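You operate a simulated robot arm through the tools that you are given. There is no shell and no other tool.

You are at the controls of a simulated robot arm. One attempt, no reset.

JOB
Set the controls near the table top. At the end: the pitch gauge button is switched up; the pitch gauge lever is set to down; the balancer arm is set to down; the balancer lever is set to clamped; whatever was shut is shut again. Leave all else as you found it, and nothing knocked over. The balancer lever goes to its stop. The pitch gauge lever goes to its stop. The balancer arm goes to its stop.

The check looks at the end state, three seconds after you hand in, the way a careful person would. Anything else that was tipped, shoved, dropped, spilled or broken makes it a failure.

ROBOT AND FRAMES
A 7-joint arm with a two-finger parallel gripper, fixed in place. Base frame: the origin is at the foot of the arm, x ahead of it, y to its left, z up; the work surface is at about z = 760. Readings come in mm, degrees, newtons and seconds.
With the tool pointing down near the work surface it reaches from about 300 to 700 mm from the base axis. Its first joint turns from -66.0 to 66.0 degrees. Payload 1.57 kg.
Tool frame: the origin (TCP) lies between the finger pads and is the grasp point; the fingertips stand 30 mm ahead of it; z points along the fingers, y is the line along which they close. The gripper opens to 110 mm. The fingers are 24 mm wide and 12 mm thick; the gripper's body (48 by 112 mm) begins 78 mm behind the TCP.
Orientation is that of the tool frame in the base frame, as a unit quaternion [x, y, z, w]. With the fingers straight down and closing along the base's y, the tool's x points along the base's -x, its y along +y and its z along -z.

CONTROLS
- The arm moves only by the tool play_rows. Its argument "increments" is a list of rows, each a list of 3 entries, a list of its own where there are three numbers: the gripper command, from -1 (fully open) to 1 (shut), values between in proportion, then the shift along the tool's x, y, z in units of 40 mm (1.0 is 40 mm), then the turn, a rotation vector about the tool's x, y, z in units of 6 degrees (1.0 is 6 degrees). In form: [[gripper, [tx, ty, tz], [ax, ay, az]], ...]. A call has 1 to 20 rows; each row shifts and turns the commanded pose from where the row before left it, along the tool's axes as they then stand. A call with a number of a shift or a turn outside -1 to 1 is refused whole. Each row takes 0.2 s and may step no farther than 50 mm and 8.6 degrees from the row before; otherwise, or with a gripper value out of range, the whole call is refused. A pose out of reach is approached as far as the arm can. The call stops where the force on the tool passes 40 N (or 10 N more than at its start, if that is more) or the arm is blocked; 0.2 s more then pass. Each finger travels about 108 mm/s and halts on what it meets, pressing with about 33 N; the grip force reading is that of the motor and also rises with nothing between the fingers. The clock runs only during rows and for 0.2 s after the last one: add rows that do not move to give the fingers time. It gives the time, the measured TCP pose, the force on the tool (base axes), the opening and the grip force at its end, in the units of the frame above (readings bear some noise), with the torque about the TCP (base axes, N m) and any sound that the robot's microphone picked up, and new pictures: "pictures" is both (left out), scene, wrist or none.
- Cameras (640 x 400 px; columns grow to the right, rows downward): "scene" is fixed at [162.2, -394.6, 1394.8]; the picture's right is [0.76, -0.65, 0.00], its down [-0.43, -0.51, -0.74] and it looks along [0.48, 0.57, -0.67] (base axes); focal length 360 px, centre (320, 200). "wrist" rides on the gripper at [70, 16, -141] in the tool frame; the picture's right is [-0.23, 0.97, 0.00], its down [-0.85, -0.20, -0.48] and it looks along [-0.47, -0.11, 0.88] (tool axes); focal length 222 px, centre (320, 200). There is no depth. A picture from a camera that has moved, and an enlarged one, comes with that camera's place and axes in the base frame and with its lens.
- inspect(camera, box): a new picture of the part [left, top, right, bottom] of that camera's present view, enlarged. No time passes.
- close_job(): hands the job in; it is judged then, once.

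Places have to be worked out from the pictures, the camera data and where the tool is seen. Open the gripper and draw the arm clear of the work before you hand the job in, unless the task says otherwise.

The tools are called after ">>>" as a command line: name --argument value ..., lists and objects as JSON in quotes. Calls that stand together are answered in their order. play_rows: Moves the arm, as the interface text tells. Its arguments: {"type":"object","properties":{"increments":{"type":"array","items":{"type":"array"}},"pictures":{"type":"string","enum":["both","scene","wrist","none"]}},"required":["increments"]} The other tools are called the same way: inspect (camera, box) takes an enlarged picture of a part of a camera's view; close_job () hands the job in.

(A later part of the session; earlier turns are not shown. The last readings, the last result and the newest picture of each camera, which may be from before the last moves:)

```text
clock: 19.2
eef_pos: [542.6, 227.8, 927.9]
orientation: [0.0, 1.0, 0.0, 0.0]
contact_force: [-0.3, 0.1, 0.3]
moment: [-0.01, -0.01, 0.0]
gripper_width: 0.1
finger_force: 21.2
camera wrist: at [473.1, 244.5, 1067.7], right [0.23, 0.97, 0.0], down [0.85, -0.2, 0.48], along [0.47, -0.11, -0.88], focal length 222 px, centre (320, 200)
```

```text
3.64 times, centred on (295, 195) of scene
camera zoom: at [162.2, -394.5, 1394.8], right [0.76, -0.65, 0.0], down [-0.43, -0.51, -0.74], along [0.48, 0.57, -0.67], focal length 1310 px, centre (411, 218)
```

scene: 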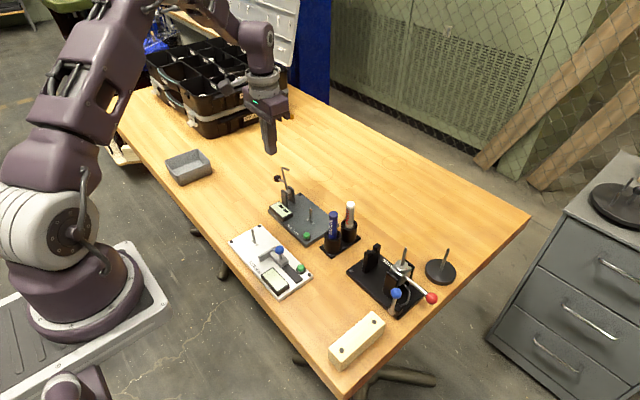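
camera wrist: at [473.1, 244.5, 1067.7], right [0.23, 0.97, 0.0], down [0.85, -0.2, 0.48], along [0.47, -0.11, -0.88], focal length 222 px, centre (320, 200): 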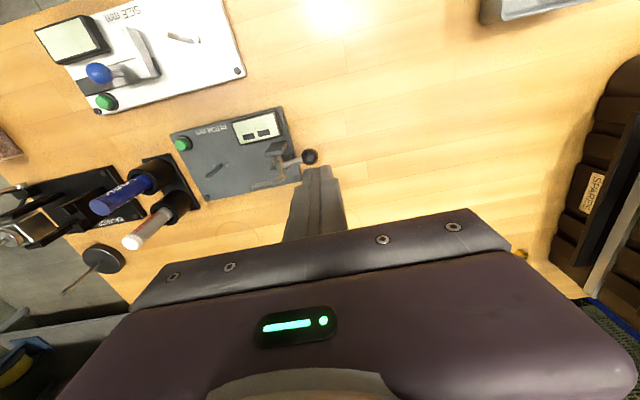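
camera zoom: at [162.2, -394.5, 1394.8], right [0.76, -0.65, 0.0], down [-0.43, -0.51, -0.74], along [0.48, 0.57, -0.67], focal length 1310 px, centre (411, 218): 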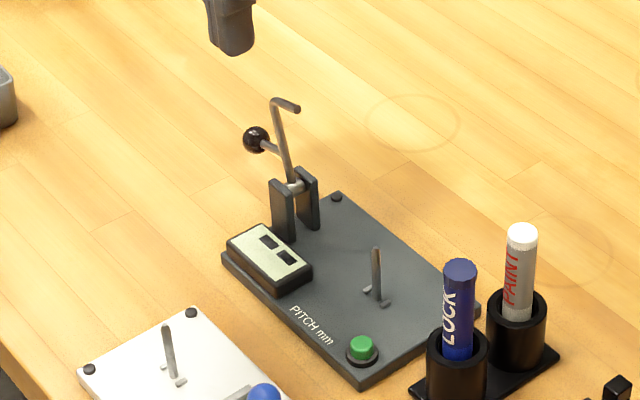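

Refined: ball ≈(542,216,828), rod from pivot (545,174,812) up to its bend near (543,190,874). I lower the closed fingertips to z≈848 above the ball and start pushing the rod toward -y.

>>> play_rows --increments '[[1, [0, 0, 0.65], [0, 0, 0]], [1, [0, 0, 0.6], [0, 0, 0]], [1, [0, -0.4, 0], [0, 0, 0]], [1, [0, -0.4, 0], [0, 0, 0]], [1, [0, -0.3, 0], [0, 0, 0]], [1, [0, 0, 0], [0, 0, 0]]]' --pictures "both"

>>> inspect --camera "scene" --box '[250, 140, 340, 250]'

```text
clock: 20.6
eef_pos: [542.0, 179.8, 878.1]
orientation: [0.0, 1.0, 0.0, 0.001]
contact_force: [0.3, -0.5, 0.4]
moment: [-0.02, -0.01, 0.01]
gripper_width: 0.0
finger_force: 21.4
camera wrist: at [473.6, 196.7, 1018.3], right [0.23, 0.97, 0.0], down [0.85, -0.2, 0.48], along [0.47, -0.11, -0.88], focal length 222 px, centre (320, 200)
```

scene: 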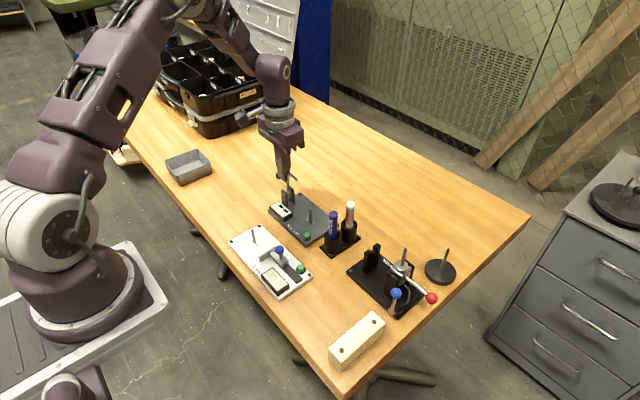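
wrist: 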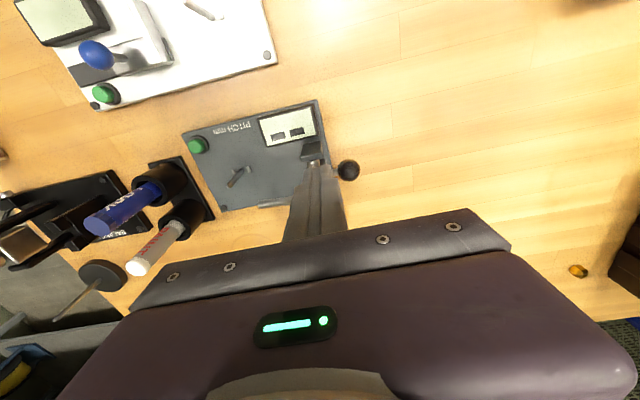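

```text
3.64 times, centred on (295, 195) of scene
camera zoom: at [162.2, -394.6, 1394.8], right [0.76, -0.65, 0.0], down [-0.43, -0.51, -0.74], along [0.48, 0.57, -0.67], focal length 1310 px, centre (411, 218)
```

zoom: 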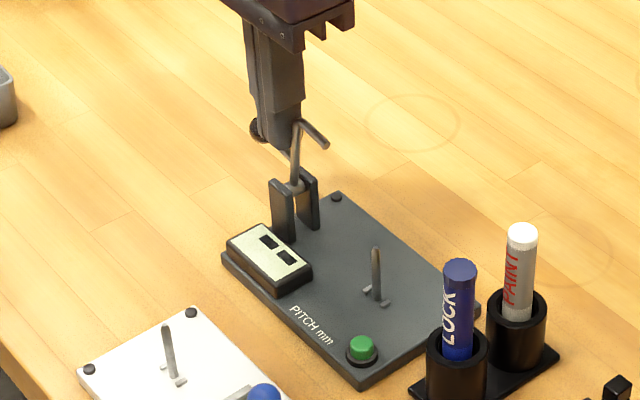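

The lever turns easily toward -y with almost no force. I keep pushing, then follow diagonally down onto the rod.

>>> play_rows --increments '[[1, [0, -0.4, 0], [0, 0, 0]], [1, [0, -0.4, 0], [0, 0, 0]], [1, [0, -0.25, 0.2], [0, 0, 0]], [1, [0, -0.25, 0.25], [0, 0, 0]], [1, [0, 0, 0], [0, 0, 0]]]' --pictures "both"

>>> inspect --camera "scene" --box '[250, 140, 340, 250]'

>>> inspect --camera "wrist" --box '[220, 80, 420, 230]'

```text
clock: 21.8
eef_pos: [539.9, 128.8, 859.8]
orientation: [0.0, 1.0, 0.0, 0.0]
contact_force: [-1.5, -1.4, 0.3]
moment: [0.0, -0.01, 0.01]
gripper_width: 0.4
finger_force: 21.4
camera wrist: at [470.8, 146.1, 999.5], right [0.23, 0.97, 0.0], down [0.86, -0.2, 0.48], along [0.47, -0.11, -0.88], focal length 222 px, centre (320, 200)
```

scene: 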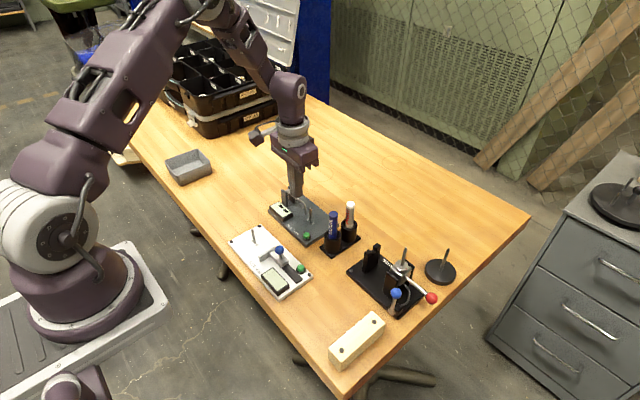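
wrist: 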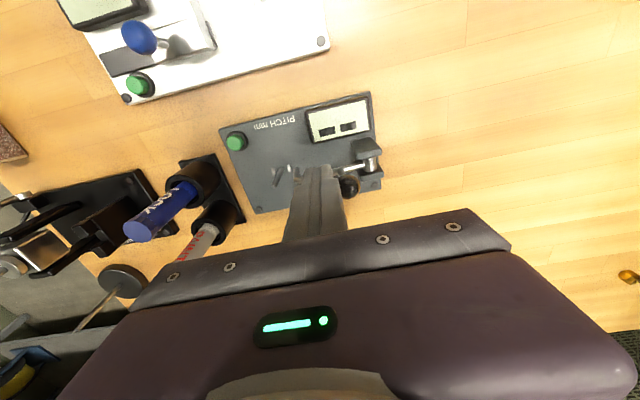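

```text
3.64 times, centred on (295, 195) of scene
camera zoom: at [162.2, -394.6, 1394.8], right [0.76, -0.65, 0.0], down [-0.43, -0.51, -0.74], along [0.48, 0.57, -0.67], focal length 1310 px, centre (411, 218)
```

zoom: 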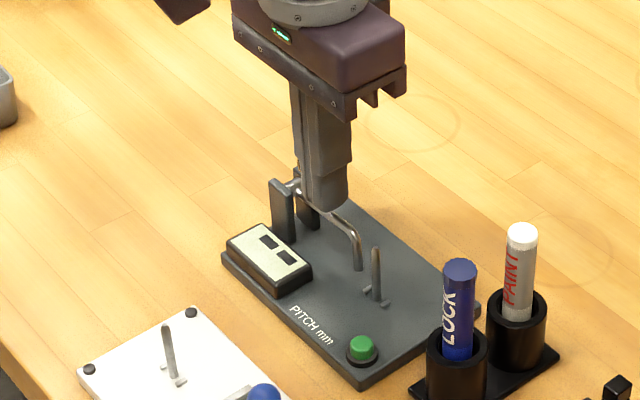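

```text
2.67 times, centred on (320, 155) of wrist
camera zoom: at [470.8, 146.1, 999.5], right [0.23, 0.97, 0.0], down [0.86, -0.2, 0.48], along [0.47, -0.11, -0.88], focal length 592 px, centre (320, 320)
```

zoom: 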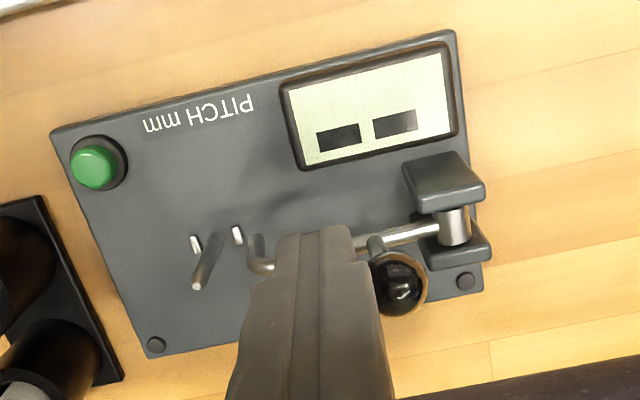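

The lever is nearly down, hook tip pointing at the peg area; display still shows bars. I shift slightly away from the ball and press the rod gently down to its stop in small steps.

>>> play_rows --increments '[[1, [0, -0.15, 0.1], [0, 0, 0]], [1, [0, -0.05, 0.15], [0, 0, 0]], [1, [0, 0, 0.1], [0, 0, 0]], [1, [0, 0, 0.05], [0, 0, 0]], [1, [0, 0, 0], [0, 0, 0]]]' --pictures "none"

```text
clock: 23.0
eef_pos: [540.2, 121.7, 841.9]
orientation: [0.0, 1.0, 0.0, 0.0]
contact_force: [0.2, 0.0, 0.1]
moment: [0.0, 0.01, 0.01]
gripper_width: 0.0
finger_force: 21.4
```

No force yet at tip z≈812; I continue downward in small steps.

>>> play_rows --increments '[[1, [0, 0, 0.05], [0, 0, 0]], [1, [0, 0, 0.05], [0, 0, 0]], [1, [0, 0, 0.05], [0, 0, 0]], [1, [0, 0, 0], [0, 0, 0]]]' --pictures "both"

>>> inspect --camera "scene" --box '[260, 170, 340, 250]'

>>> inspect --camera "wrist" --box '[220, 80, 420, 230]'

```text
clock: 23.6
eef_pos: [541.5, 120.3, 842.5]
orientation: [-0.001, 1.0, 0.0, -0.001]
contact_force: [-8.6, -2.3, 20.0]
moment: [0.02, 0.17, 0.02]
gripper_width: 0.0
finger_force: 21.5
stopped in row 3: the force on the tool passed its limit at 46 N (the readings are from after the stop); the commanded pose is now the measured one
camera wrist: at [472.0, 138.1, 981.4], right [0.23, 0.97, 0.0], down [0.85, -0.2, 0.48], along [0.47, -0.11, -0.88], focal length 222 px, centre (320, 200)
```

scene: 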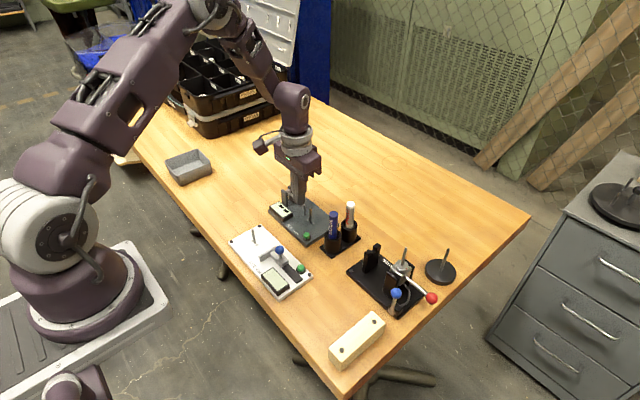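
wrist: 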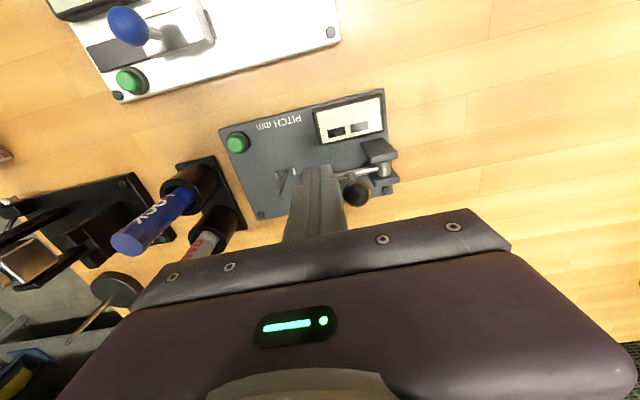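

```text
5.00 times, centred on (300, 210) of scene
camera zoom: at [161.7, -394.7, 1394.8], right [0.76, -0.65, 0.0], down [-0.43, -0.51, -0.74], along [0.48, 0.57, -0.67], focal length 1801 px, centre (420, 150)
```

zoom: 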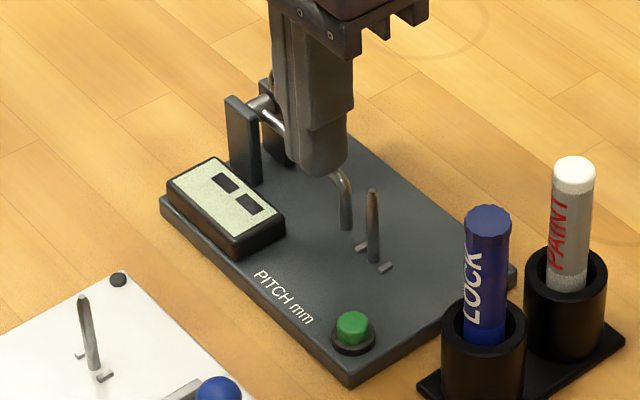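

```text
2.67 times, centred on (320, 155) of wrist
camera zoom: at [472.0, 138.1, 981.4], right [0.23, 0.97, 0.0], down [0.85, -0.2, 0.48], along [0.47, -0.11, -0.88], focal length 592 px, centre (320, 320)
```

zoom: 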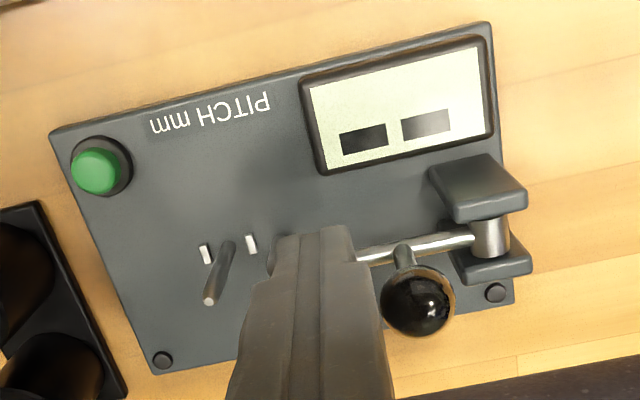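

The force rose sharply with the rod horizontal, so the lever is at its down stop. I lift straight up and check that it stays there.

>>> play_rows --increments '[[1, [0, 0, -0.3], [0, 0, 0]], [1, [0, 0, -0.9], [0, 0, 0]], [1, [0, 0, -0.9], [0, 0, 0]], [1, [0.5, 0.5, -0.3], [0, 0, 0]], [1, [0.5, 0.9, 0], [0, 0, 0]], [1, [0, 0.9, 0], [0, 0, 0]], [1, [0, 0, 0], [0, 0, 0]]]' --pictures "both"

>>> inspect --camera "scene" --box '[260, 170, 340, 250]'

>>> inspect --camera "wrist" --box '[140, 60, 340, 210]'

```text
clock: 25.2
eef_pos: [499.5, 213.7, 936.1]
orientation: [-0.001, 1.0, -0.001, 0.0]
contact_force: [0.0, 0.3, -0.3]
moment: [0.0, 0.04, 0.01]
gripper_width: 0.0
finger_force: 21.5
camera wrist: at [431.4, 230.0, 1074.6], right [0.23, 0.97, 0.0], down [0.85, -0.2, 0.48], along [0.47, -0.11, -0.88], focal length 222 px, centre (320, 200)
```

scene: 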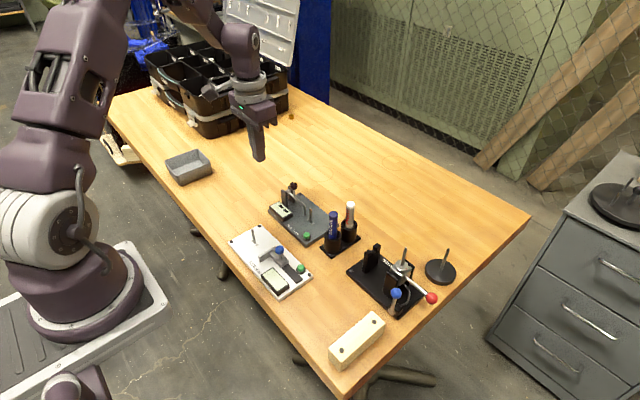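
wrist: 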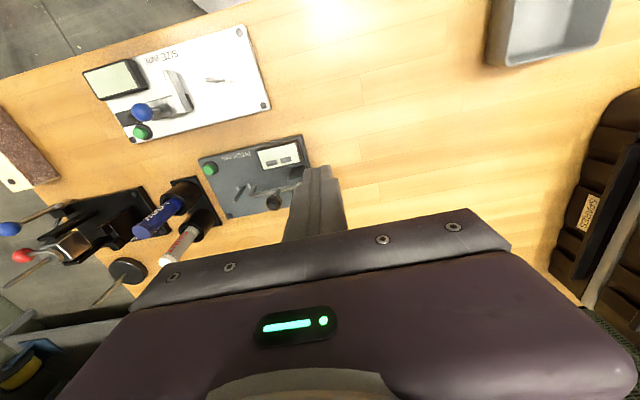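

```text
5.00 times, centred on (300, 210) of scene
camera zoom: at [162.2, -394.5, 1394.8], right [0.76, -0.65, 0.0], down [-0.43, -0.51, -0.74], along [0.48, 0.57, -0.67], focal length 1801 px, centre (420, 150)
```

zoom: 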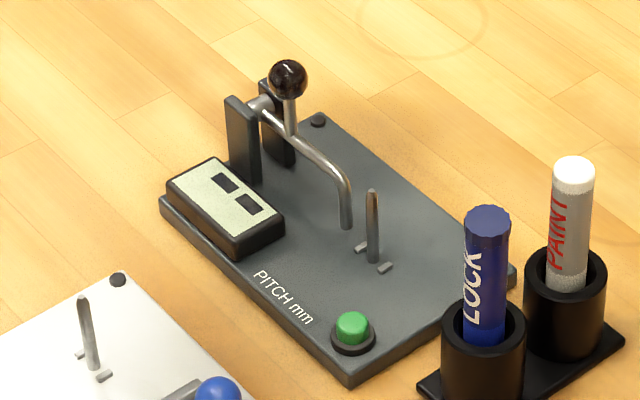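

```text
2.67 times, centred on (240, 135) of wrist
camera zoom: at [431.4, 230.0, 1074.6], right [0.23, 0.97, 0.0], down [0.85, -0.2, 0.48], along [0.47, -0.11, -0.88], focal length 592 px, centre (533, 373)
```

zoom: 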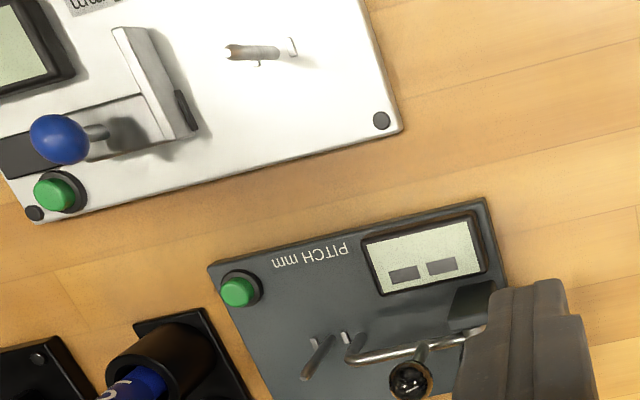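

The lever stays down and the display still shows bars. I now compare the button cap at the same high zoom as in the blank state to see if it sits at a different height.

>>> inspect --camera "scene" --box '[296, 225, 320, 245]'

>>> inspect --camera "scene" --box '[272, 200, 296, 220]'

```text
16.00 times, centred on (308, 235) of scene
camera zoom: at [162.2, -394.5, 1394.8], right [0.76, -0.65, 0.0], down [-0.43, -0.51, -0.74], along [0.48, 0.57, -0.67], focal length 5764 px, centre (512, -360)
```

zoom: 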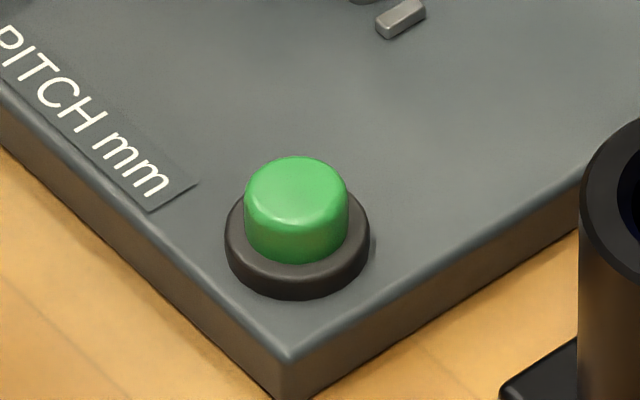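

```text
16.00 times, centred on (284, 210) of scene
camera zoom: at [162.2, -394.5, 1394.8], right [0.76, -0.65, 0.0], down [-0.43, -0.51, -0.74], along [0.48, 0.57, -0.67], focal length 5764 px, centre (896, 40)
```

zoom: 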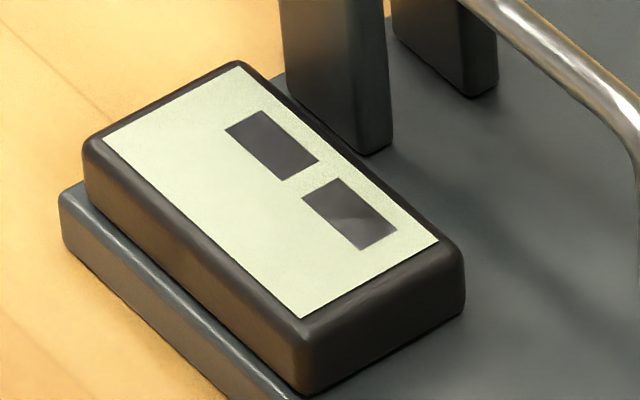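

The cap is identical in both states, so only the display tells. With the lever now down, I press the button once more and see what the display shows.

>>> play_rows --increments '[[1, [-0.02, -0.81, 0], [0, 0, 0]], [1, [-0.02, -0.81, 0], [0, 0, 0]], [1, [-0.02, -0.81, 0], [0, 0, 0]], [1, [-0.02, -0.81, 0], [0, 0, 0]], [1, [0, -0.81, 0.6], [0, 0, 0]], [1, [0, 0, 0.9], [0, 0, 0]], [1, [0, 0, 0.9], [0, 0, 0]], [1, [0, 0, 0.5], [0, 0, 0]], [1, [0, 0, 0.1], [0, 0, 0]], [1, [0, 0, 0.1], [0, 0, 0]], [1, [0, 0, 0], [0, 0, 0]]]' --pictures "scene"

>>> inspect --camera "scene" --box '[264, 185, 336, 245]'

```text
clock: 27.6
eef_pos: [507.2, 50.9, 812.5]
orientation: [0.0, 1.0, 0.0, 0.001]
contact_force: [0.1, -0.3, 1.3]
moment: [-0.01, -0.02, 0.0]
gripper_width: 0.0
finger_force: 21.4
```

scene: 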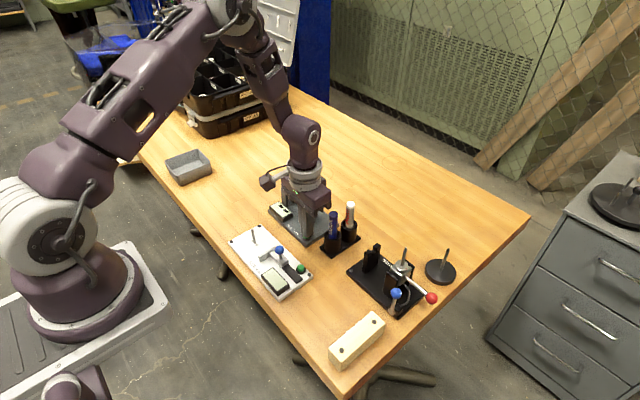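

```text
6.67 times, centred on (300, 215) of scene
camera zoom: at [162.2, -394.6, 1394.8], right [0.76, -0.65, 0.0], down [-0.43, -0.51, -0.74], along [0.48, 0.57, -0.67], focal length 2402 px, centre (453, 100)
```

zoom: 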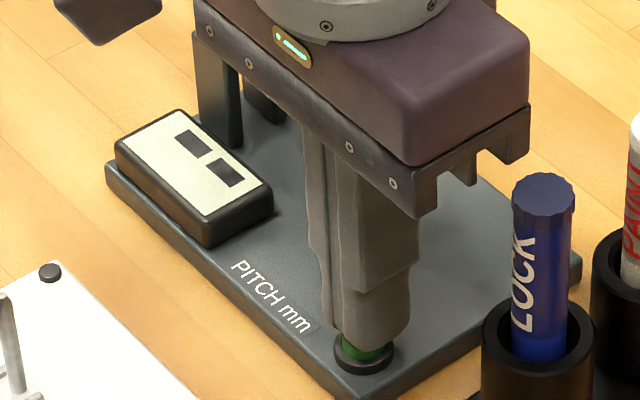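

No click yet, the tip just touches the cap; I press 2 mm further.

>>> play_rows --increments '[[1, [0.05, 0, 0.04], [0, 0, 0]], [1, [0, 0, 0.04], [0, 0, 0]], [1, [0, 0, 0], [0, 0, 0]]]' --pictures "scene"

>>> inspect --camera "scene" --box '[264, 185, 336, 245]'

```text
clock: 28.4
eef_pos: [504.3, 51.7, 808.6]
orientation: [0.0, 1.0, -0.001, 0.001]
contact_force: [0.5, -2.7, 6.9]
moment: [-0.08, 0.0, 0.0]
gripper_width: 0.1
finger_force: 20.8
heard: click
```

scene: 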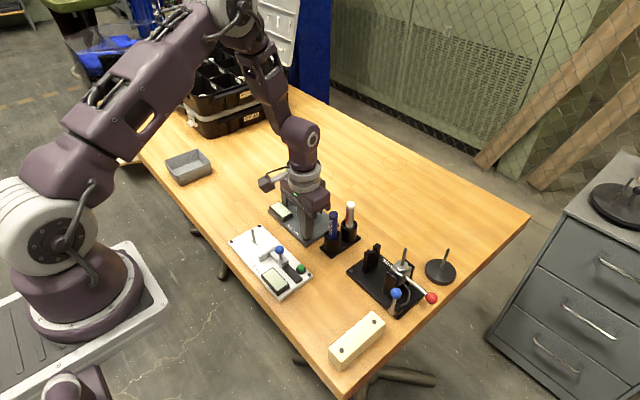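

```text
6.67 times, centred on (300, 215) of scene
camera zoom: at [162.1, -394.6, 1394.8], right [0.76, -0.65, 0.0], down [-0.43, -0.51, -0.74], along [0.48, 0.57, -0.67], focal length 2402 px, centre (453, 100)
```

zoom: 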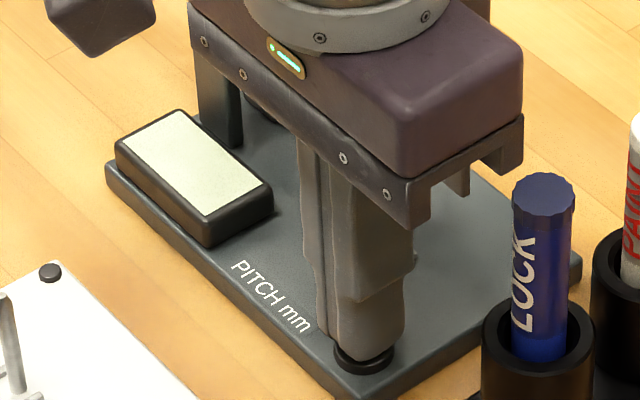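

The second state returns (blank). I leave it blank for now, since at the start the display showed bars and the state asked for should differ, and move on to the balancer, lifting and travelling high to above the red ball (552,-248).

>>> play_rows --increments '[[1, [0, 0, -0.9], [0, 0, 0]], [1, [0, 0, -0.9], [0, 0, 0]], [1, [0, 0, -0.9], [0, 0, 0]], [1, [0, 0, -0.9], [0, 0, 0]], [1, [-0.133, -0.833, 0], [0, 0, 0]], [1, [-0.133, -0.833, 0], [0, 0, 0]], [1, [-0.133, -0.833, 0], [0, 0, 0]], [1, [-0.133, -0.833, 0], [0, 0, 0]], [1, [-0.133, -0.833, 0], [0, 0, 0]], [1, [-0.133, -0.833, 0], [0, 0, 0]], [1, [-0.133, -0.833, 0], [0, 0, 0]], [1, [-0.133, -0.833, 0], [0, 0, 0]], [1, [-0.133, -0.833, 0], [0, 0, 0]], [1, [0, 0, 0], [0, 0, 0]]]' --pictures "both"

>>> inspect --camera "scene" --box '[264, 170, 336, 250]'

```text
clock: 31.4
eef_pos: [551.0, -247.4, 954.1]
orientation: [0.001, 1.0, -0.001, 0.0]
contact_force: [0.3, 0.3, 0.7]
moment: [0.01, 0.0, 0.02]
gripper_width: 0.0
finger_force: 21.2
camera wrist: at [482.6, -232.1, 1093.6], right [0.23, 0.97, 0.0], down [0.85, -0.2, 0.48], along [0.47, -0.11, -0.88], focal length 222 px, centre (320, 200)
```

scene: 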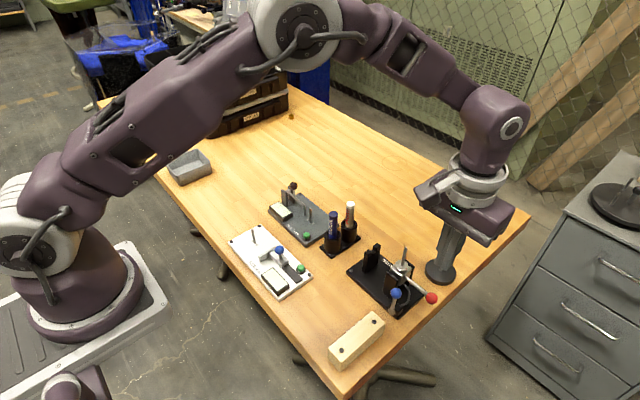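
wrist: 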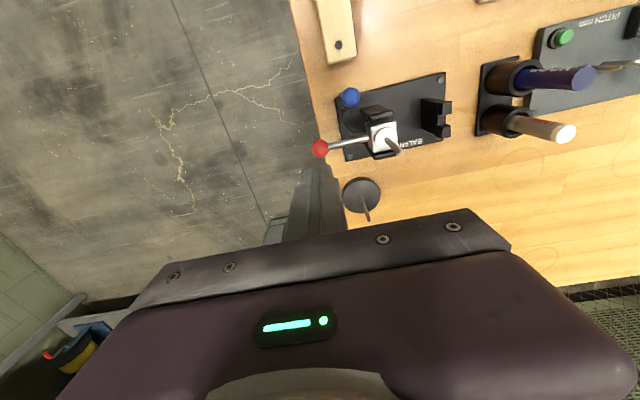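

```text
5.00 times, centred on (300, 210) of scene
camera zoom: at [162.2, -394.6, 1394.8], right [0.76, -0.65, 0.0], down [-0.43, -0.51, -0.74], along [0.48, 0.57, -0.67], focal length 1801 px, centre (420, 150)
```

zoom: 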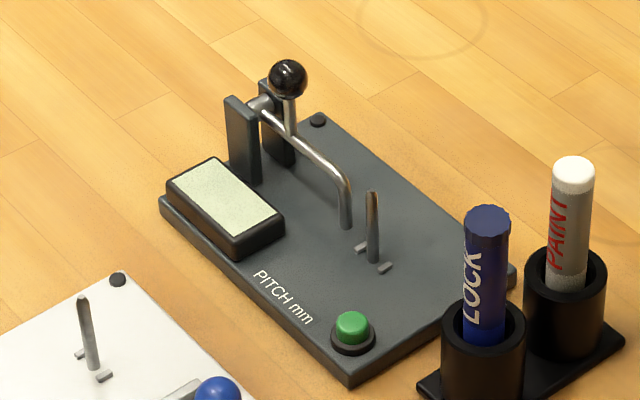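

Pitch gauge: lever down, display blank. I zoom on the balancer from here to refine positions of red ball, spindle, and blue lever.

>>> inspect --camera "wrist" --box '[290, 60, 470, 190]'

>>> inspect --camera "scene" --box '[340, 235, 450, 320]'

```text
3.08 times, centred on (380, 125) of wrist
camera zoom: at [482.6, -232.1, 1093.6], right [0.23, 0.97, 0.0], down [0.85, -0.2, 0.48], along [0.47, -0.11, -0.88], focal length 684 px, centre (135, 431)
```

zoom: 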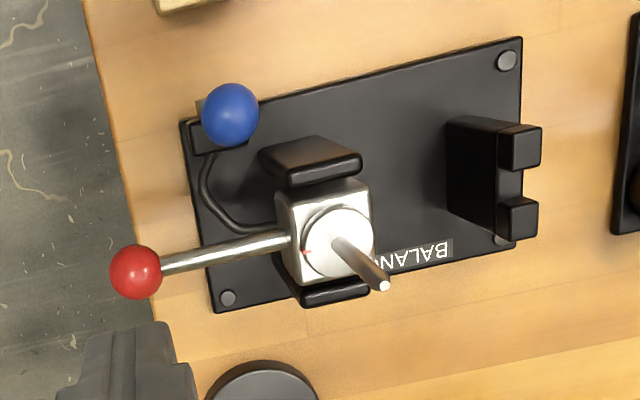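

```text
4.71 times, centred on (395, 278) of scene
camera zoom: at [162.2, -394.6, 1394.8], right [0.76, -0.65, 0.0], down [-0.43, -0.51, -0.74], along [0.48, 0.57, -0.67], focal length 1695 px, centre (-33, -165)
```

zoom: 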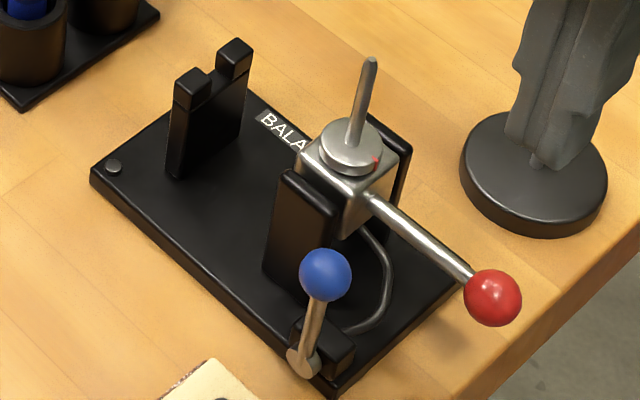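

Refined: pivot ≈(555,-175,829), red ball ≈(554.5,-248.5,829) with Ø≈20 mm, notched rest at (555,-102). I rotate the hand 90° so the fingers close along x, with a 55 mm opening, staying high above the ball.

>>> play_rows --increments '[[0, [0, 0, 0], [0, 0, -1]], [0, [0, 0, 0], [0, 0, -1]], [0, [0, 0, 0], [0, 0, -1]], [0, [0, 0, 0], [0, 0, -1]], [0, [0, 0, 0], [0, 0, -1]], [0, [0, 0, 0], [0, 0, -1]], [0, [0, 0, 0], [0, 0, -1]], [0, [0, 0, 0], [0, 0, -1]], [0, [0, 0, 0], [0, 0, -1]], [0, [0, 0, 0], [0, 0, -1]], [0, [0, 0, 0], [0, 0, -1]], [0, [0, 0, 0], [0, 0, -1]], [0, [0, 0, 0], [0, 0, -1]], [0, [0, 0, 0], [0, 0, -1]], [0, [0, 0, 0], [0, 0, -1]], [0, [0, 0, 0], [0, 0, 0]]]' --pictures "both"

>>> inspect --camera "wrist" --box '[220, 100, 420, 230]'

```text
clock: 34.8
eef_pos: [549.7, -247.1, 954.4]
orientation: [0.708, -0.706, 0.0, 0.0]
contact_force: [0.1, 0.0, -0.1]
moment: [0.0, -0.01, -0.01]
gripper_width: 55.1
finger_force: 0.0
camera wrist: at [534.1, -317.1, 1094.3], right [-0.97, 0.23, 0.0], down [0.2, 0.86, 0.48], along [0.11, 0.47, -0.88], focal length 222 px, centre (320, 200)
```

scene: 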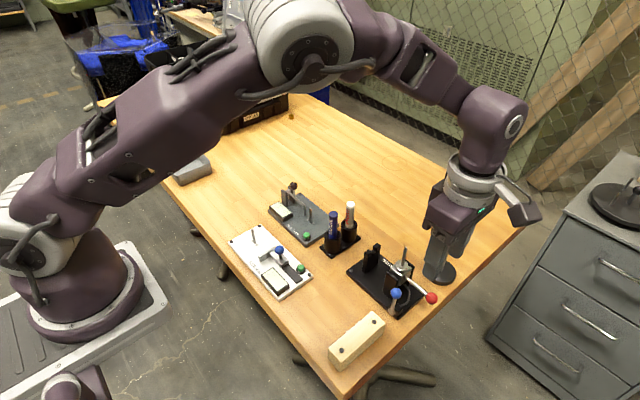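
wrist: 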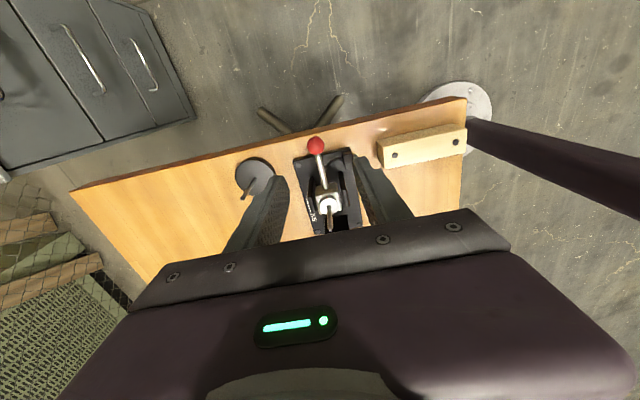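

```text
3.08 times, centred on (320, 165) of wrist
camera zoom: at [534.1, -317.1, 1094.3], right [-0.97, 0.23, 0.0], down [0.2, 0.86, 0.48], along [0.11, 0.47, -0.88], focal length 684 px, centre (320, 308)
```

zoom: 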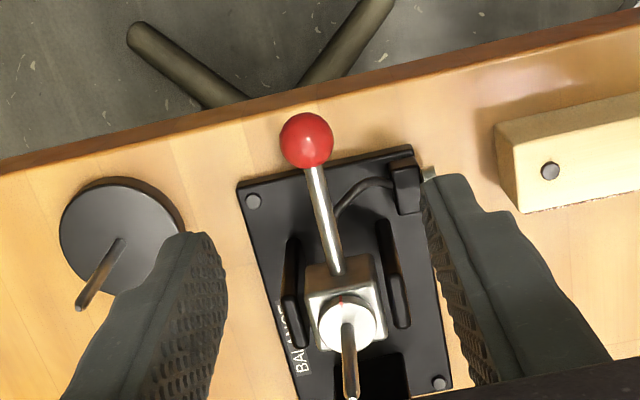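

The alignment is good (ball ≈(555,-249.5,829)). I lower the open fingers around the red ball.

>>> play_rows --increments '[[0, [0.05, -0.13, 0.9], [0, 0, 0]], [0, [0, 0, 0.9], [0, 0, 0]], [0, [0, 0, 0.9], [0, 0, 0]], [0, [0, 0, 0.18], [0, 0, 0]], [0, [0, 0, 0], [0, 0, 0]]]' --pictures "both"

>>> inspect --camera "wrist" --box '[220, 100, 420, 230]'

>>> inspect --camera "scene" --box '[360, 225, 470, 310]'

```text
clock: 36.0
eef_pos: [555.9, -246.5, 838.7]
orientation: [0.707, -0.707, 0.0, 0.001]
contact_force: [0.5, 0.3, 0.2]
moment: [0.01, 0.0, 0.0]
gripper_width: 54.8
finger_force: 0.1
camera wrist: at [540.7, -316.6, 978.2], right [-0.97, 0.23, 0.0], down [0.2, 0.86, 0.48], along [0.11, 0.47, -0.88], focal length 222 px, centre (320, 200)
```

scene: 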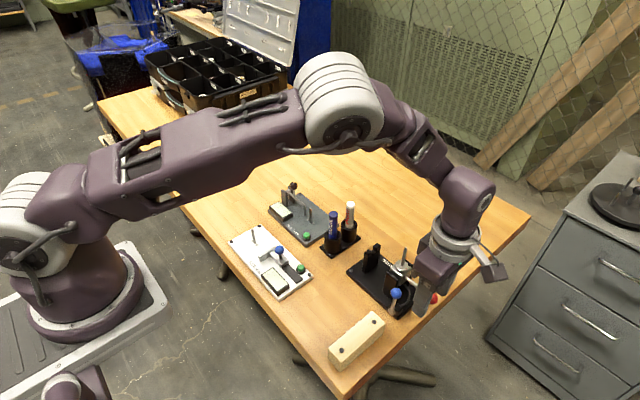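
wrist: 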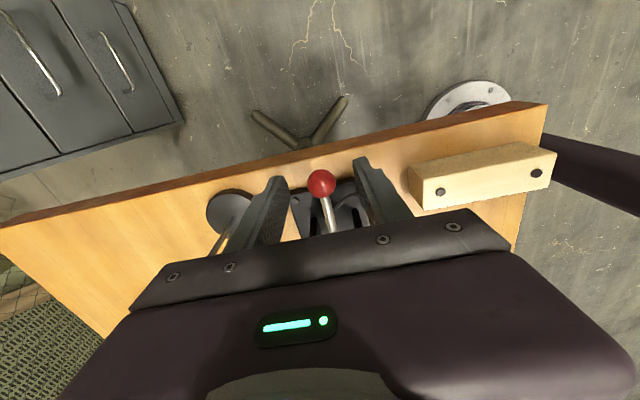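

```text
3.08 times, centred on (320, 165) of wrist
camera zoom: at [540.7, -316.6, 978.2], right [-0.97, 0.23, 0.0], down [0.2, 0.86, 0.48], along [0.11, 0.47, -0.88], focal length 684 px, centre (320, 308)
```

zoom: 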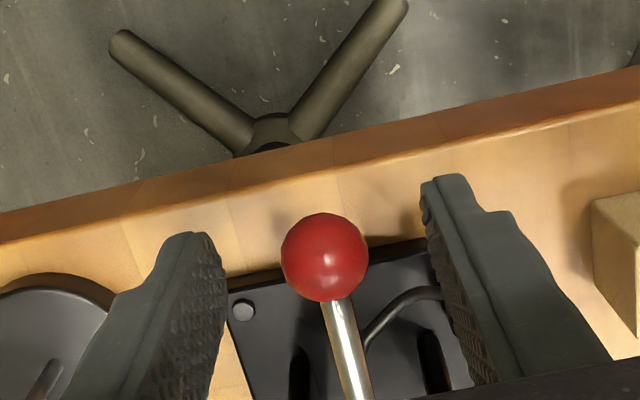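

```text
4.71 times, centred on (415, 268) of scene
camera zoom: at [162.2, -394.6, 1394.8], right [0.76, -0.65, 0.0], down [-0.43, -0.51, -0.74], along [0.48, 0.57, -0.67], focal length 1695 px, centre (-127, -118)
```

zoom: 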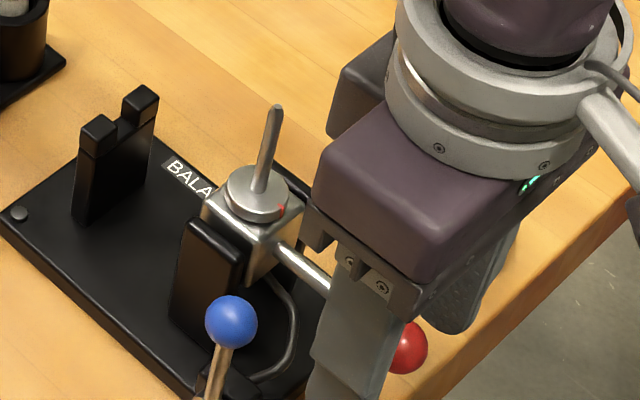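

The ball sits between the pads, about 4 mm toward -y of the TCP. I shift to centre on it and close the fingers.

>>> play_rows --increments '[[0, [0.08, 0.02, 0], [0, 0, 0]], [0.4, [0, 0, 0], [0, 0, 0]], [1, [0, 0, 0], [0, 0, 0]], [1, [0, 0, 0], [0, 0, 0]], [1, [0, 0, 0], [0, 0, 0]]]' --pictures "wrist"

>>> inspect --camera "wrist" --box '[220, 100, 420, 230]'

```text
clock: 37.2
eef_pos: [555.6, -250.0, 837.6]
orientation: [0.707, -0.707, 0.0, 0.0]
contact_force: [-3.2, 0.8, 0.5]
moment: [0.01, 0.06, 0.02]
gripper_width: 21.3
finger_force: 34.9
camera wrist: at [539.3, -319.9, 978.1], right [-0.97, 0.23, 0.0], down [0.2, 0.86, 0.48], along [0.11, 0.47, -0.88], focal length 222 px, centre (320, 200)
```

wrist: 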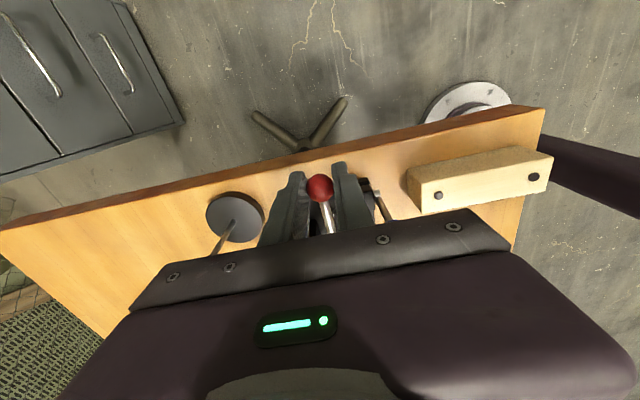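

```text
3.08 times, centred on (320, 165) of wrist
camera zoom: at [539.3, -319.9, 978.1], right [-0.97, 0.23, 0.0], down [0.2, 0.86, 0.48], along [0.11, 0.47, -0.88], focal length 684 px, centre (320, 308)
```

zoom: 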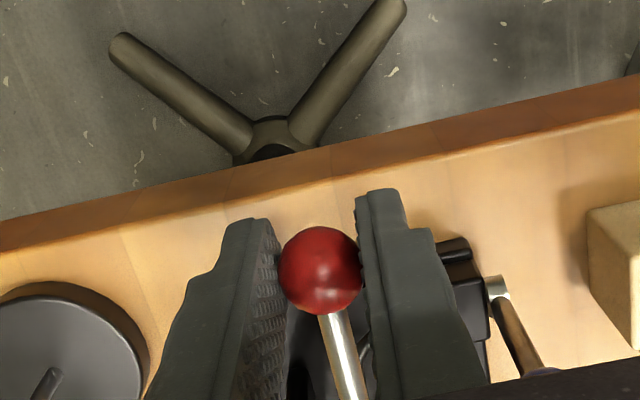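

The ball is gripped (21 mm). I try the first part of the arc: lift by about 13 mm and check whether the arm follows freely or is clamped.

>>> play_rows --increments '[[1, [0, 0, -0.1], [0, 0, 0]], [1, [-0.01, 0, -0.1], [0, 0, 0]], [1, [-0.02, 0, -0.12], [0, 0, 0]], [1, [0, 0, 0], [0, 0, 0]]]' --pictures "both"

>>> inspect --camera "scene" --box '[360, 225, 470, 310]'

```text
clock: 38.2
eef_pos: [554.6, -251.5, 852.1]
orientation: [-0.707, 0.707, 0.0, 0.001]
contact_force: [-4.1, 5.2, -13.3]
moment: [-0.79, 0.08, 0.0]
gripper_width: 21.4
finger_force: 34.6
camera wrist: at [539.4, -320.2, 991.4], right [-0.97, 0.23, 0.0], down [0.2, 0.86, 0.48], along [0.11, 0.47, -0.88], focal length 222 px, centre (320, 200)
```

scene: 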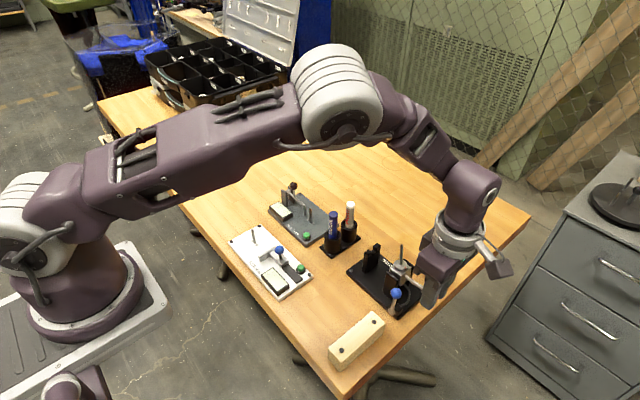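
wrist: 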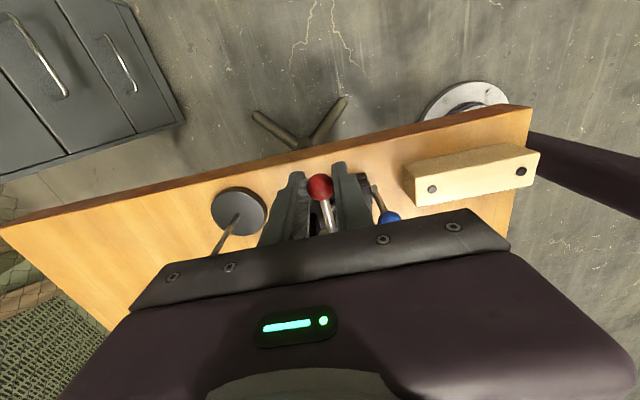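

```text
4.71 times, centred on (415, 268) of scene
camera zoom: at [162.4, -394.5, 1394.8], right [0.76, -0.65, 0.0], down [-0.43, -0.51, -0.74], along [0.48, 0.57, -0.67], focal length 1695 px, centre (-127, -118)
```

zoom: 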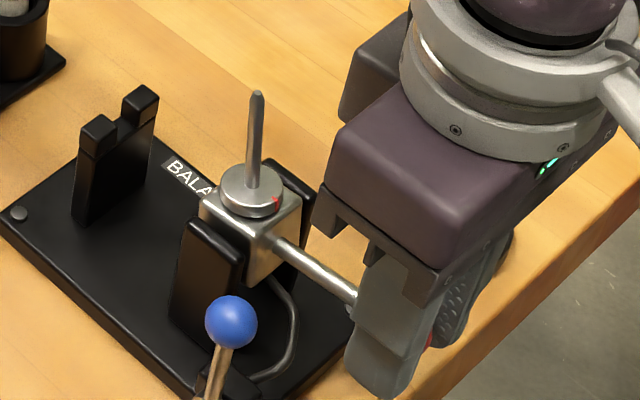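

The spindle tips toward the rest as expected and the arm is not clamped (about 13 N resistance). I continue along the arc.

>>> play_rows --increments '[[1, [-0.09, 0, -0.29], [0, 0, 0]], [1, [-0.14, 0, -0.29], [0, 0, 0]], [1, [-0.185, 0, -0.265], [0, 0, 0]], [1, [0, 0, 0], [0, 0, 0]]]' --pictures "scene"

>>> inspect --camera "scene" --box '[360, 225, 470, 310]'

```text
clock: 39.2
eef_pos: [554.6, -237.6, 884.6]
orientation: [-0.707, 0.708, -0.002, 0.0]
contact_force: [-0.5, -16.4, -2.4]
moment: [-1.14, 0.01, -0.02]
gripper_width: 21.4
finger_force: 34.5
```

scene: 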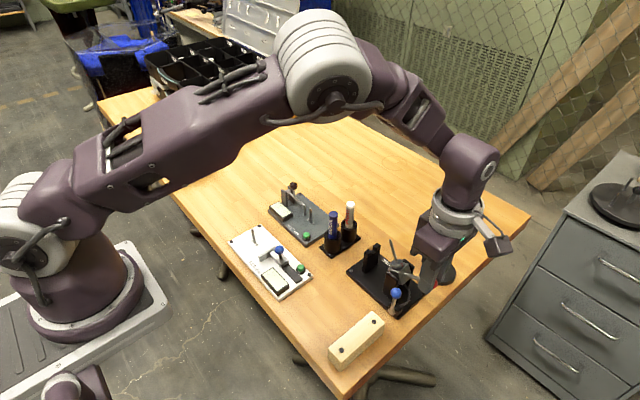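

```text
4.71 times, centred on (415, 268) of scene
camera zoom: at [162.2, -395.0, 1394.7], right [0.76, -0.65, 0.0], down [-0.43, -0.51, -0.74], along [0.48, 0.57, -0.67], focal length 1695 px, centre (-127, -118)
```

zoom: 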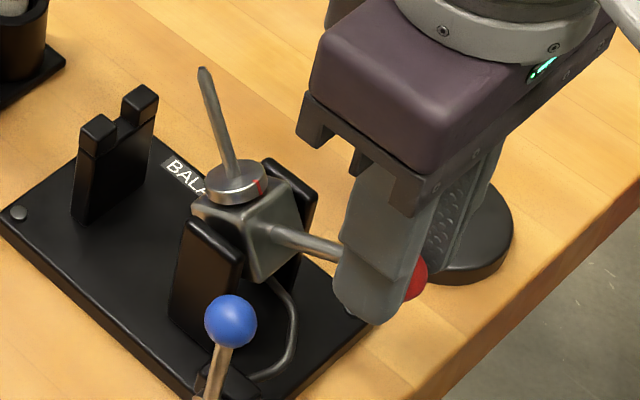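

The arm has turned about 35-40°, with moderate resistance from the ball twisting in the pads. I continue the arc toward 70°.

>>> play_rows --increments '[[1, [-0.2, 0, -0.22], [0, 0, 0]], [1, [-0.25, 0, -0.19], [0, 0, 0]], [1, [-0.29, 0, -0.14], [0, 0, 0]], [1, [0, 0, 0], [0, 0, 0]]]' --pictures "scene"

>>> inspect --camera "scene" --box '[360, 225, 470, 310]'

```text
clock: 40.2
eef_pos: [556.0, -204.6, 907.6]
orientation: [0.708, -0.707, 0.0, -0.002]
contact_force: [0.7, 1.1, -3.6]
moment: [0.15, -0.05, 0.01]
gripper_width: 0.1
finger_force: 21.0
```

scene: 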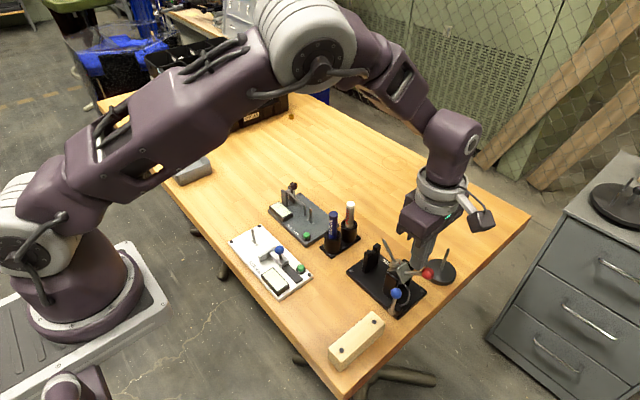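

```text
4.71 times, centred on (415, 268) of scene
camera zoom: at [162.3, -394.5, 1394.8], right [0.76, -0.65, 0.0], down [-0.43, -0.51, -0.74], along [0.48, 0.57, -0.67], focal length 1695 px, centre (-127, -118)
```

zoom: 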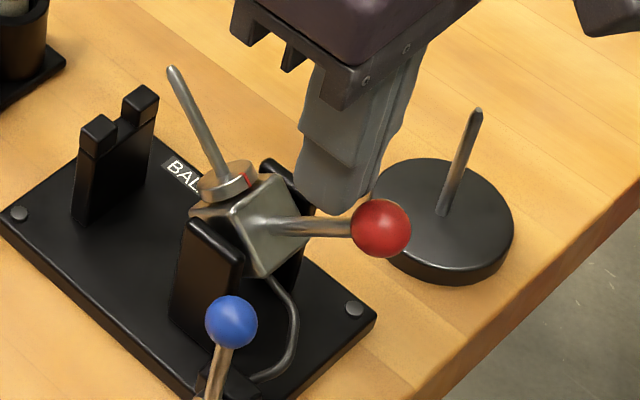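

The pads slipped off the ball, but the arm holds at about 42° by friction. I switch to pushing: raise, go to the -y side of the ball with closed fingers, and come down beside it (ball ≈(555,-225,875)).

>>> play_rows --increments '[[1, [0, 0, -0.9], [0, 0, 0]], [1, [0.75, 0.02, 0], [0, 0, 0]], [1, [0.75, 0, 0], [0, 0, 0]], [1, [0, 0, 0.7], [0, 0, 0]], [1, [0, 0, 0.55], [0, 0, 0]], [1, [0, 0, 0], [0, 0, 0]]]' --pictures "both"

>>> inspect --camera "scene" --box '[360, 225, 470, 310]'

>>> inspect --camera "wrist" --box '[220, 100, 420, 230]'

```text
clock: 41.6
eef_pos: [553.0, -268.7, 893.4]
orientation: [0.707, -0.707, 0.0, 0.0]
contact_force: [-0.3, 0.2, 0.4]
moment: [-0.01, 0.01, -0.05]
gripper_width: 0.0
finger_force: 21.7
camera wrist: at [537.7, -338.4, 1032.7], right [-0.97, 0.23, 0.0], down [0.2, 0.86, 0.48], along [0.11, 0.47, -0.88], focal length 222 px, centre (320, 200)
```

scene: 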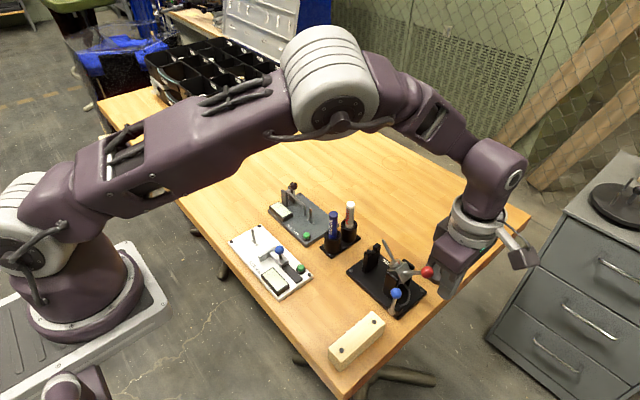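
wrist: 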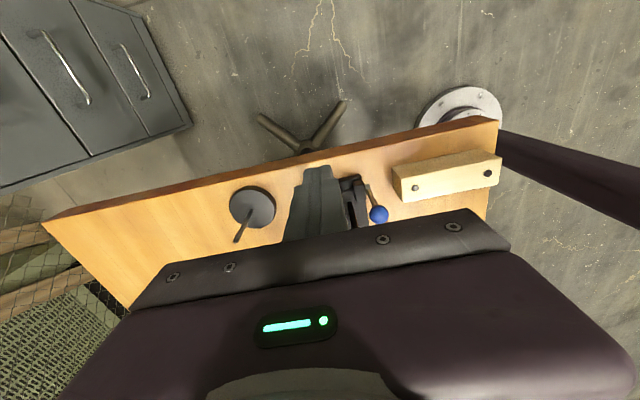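

```text
4.71 times, centred on (415, 268) of scene
camera zoom: at [162.2, -394.6, 1394.8], right [0.76, -0.65, 0.0], down [-0.43, -0.51, -0.74], along [0.48, 0.57, -0.67], focal length 1695 px, centre (-127, -118)
```

zoom: 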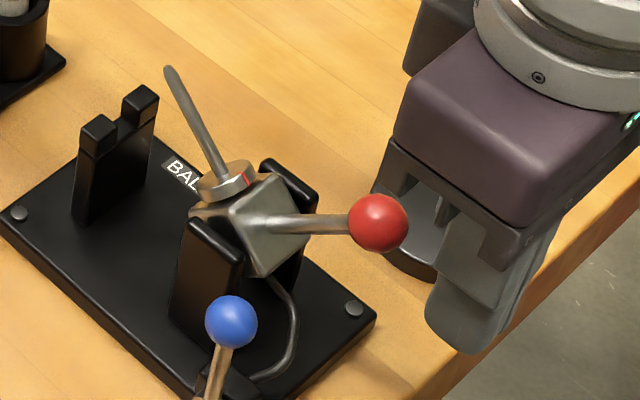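

```text
3.08 times, centred on (320, 165) of wrist
camera zoom: at [537.7, -338.4, 1032.7], right [-0.97, 0.23, 0.0], down [0.2, 0.86, 0.48], along [0.11, 0.47, -0.88], focal length 684 px, centre (320, 308)
```

zoom: 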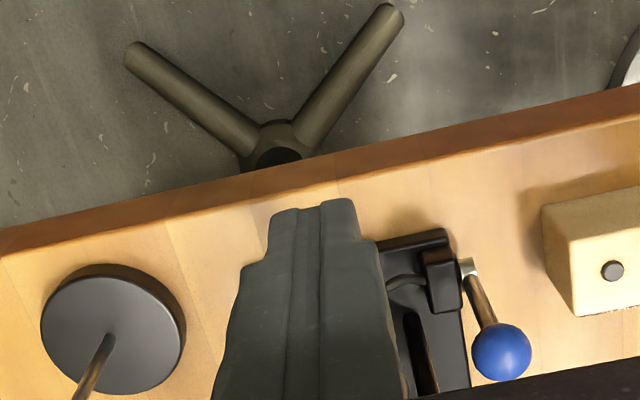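

The closed fingers are beside the ball at the right height (tips z≈863). I push toward +y in moderate steps.

>>> play_rows --increments '[[1, [-0.3, -0.05, 0], [0, 0, 0]], [1, [-0.25, 0, 0], [0, 0, 0]], [1, [-0.25, 0, 0], [0, 0, 0]], [1, [-0.25, 0, 0], [0, 0, 0]], [1, [-0.2, 0, 0], [0, 0, 0]], [1, [0, 0, 0], [0, 0, 0]]]' --pictures "scene"

>>> inspect --camera "scene" --box '[360, 225, 470, 310]'

```text
clock: 43.0
eef_pos: [557.2, -214.0, 893.4]
orientation: [0.707, -0.707, 0.0, 0.0]
contact_force: [-1.2, -0.6, 0.1]
moment: [0.01, 0.01, 0.0]
gripper_width: 0.1
finger_force: 21.2
```

scene: 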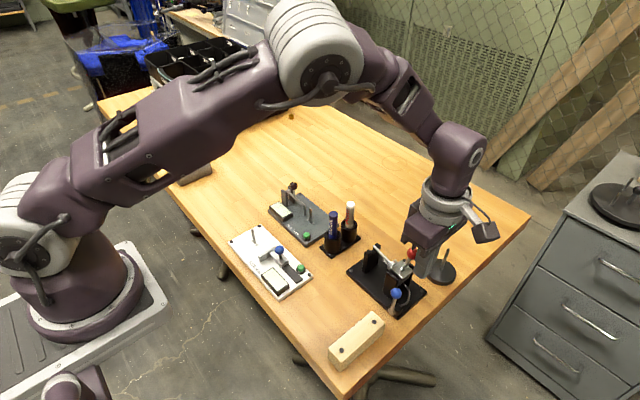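

```text
4.71 times, centred on (415, 268) of scene
camera zoom: at [162.2, -394.5, 1394.8], right [0.76, -0.65, 0.0], down [-0.43, -0.51, -0.74], along [0.48, 0.57, -0.67], focal length 1695 px, centre (-127, -118)
```

zoom: 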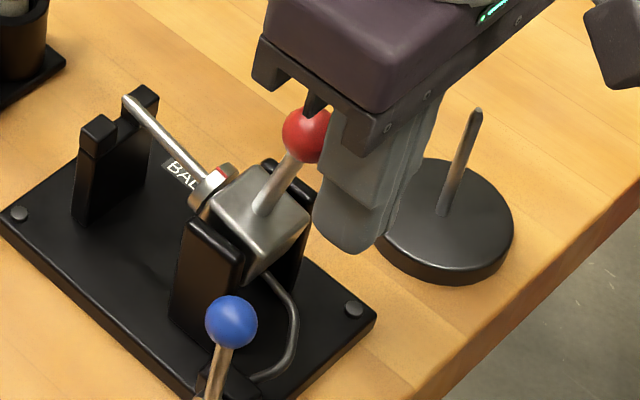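

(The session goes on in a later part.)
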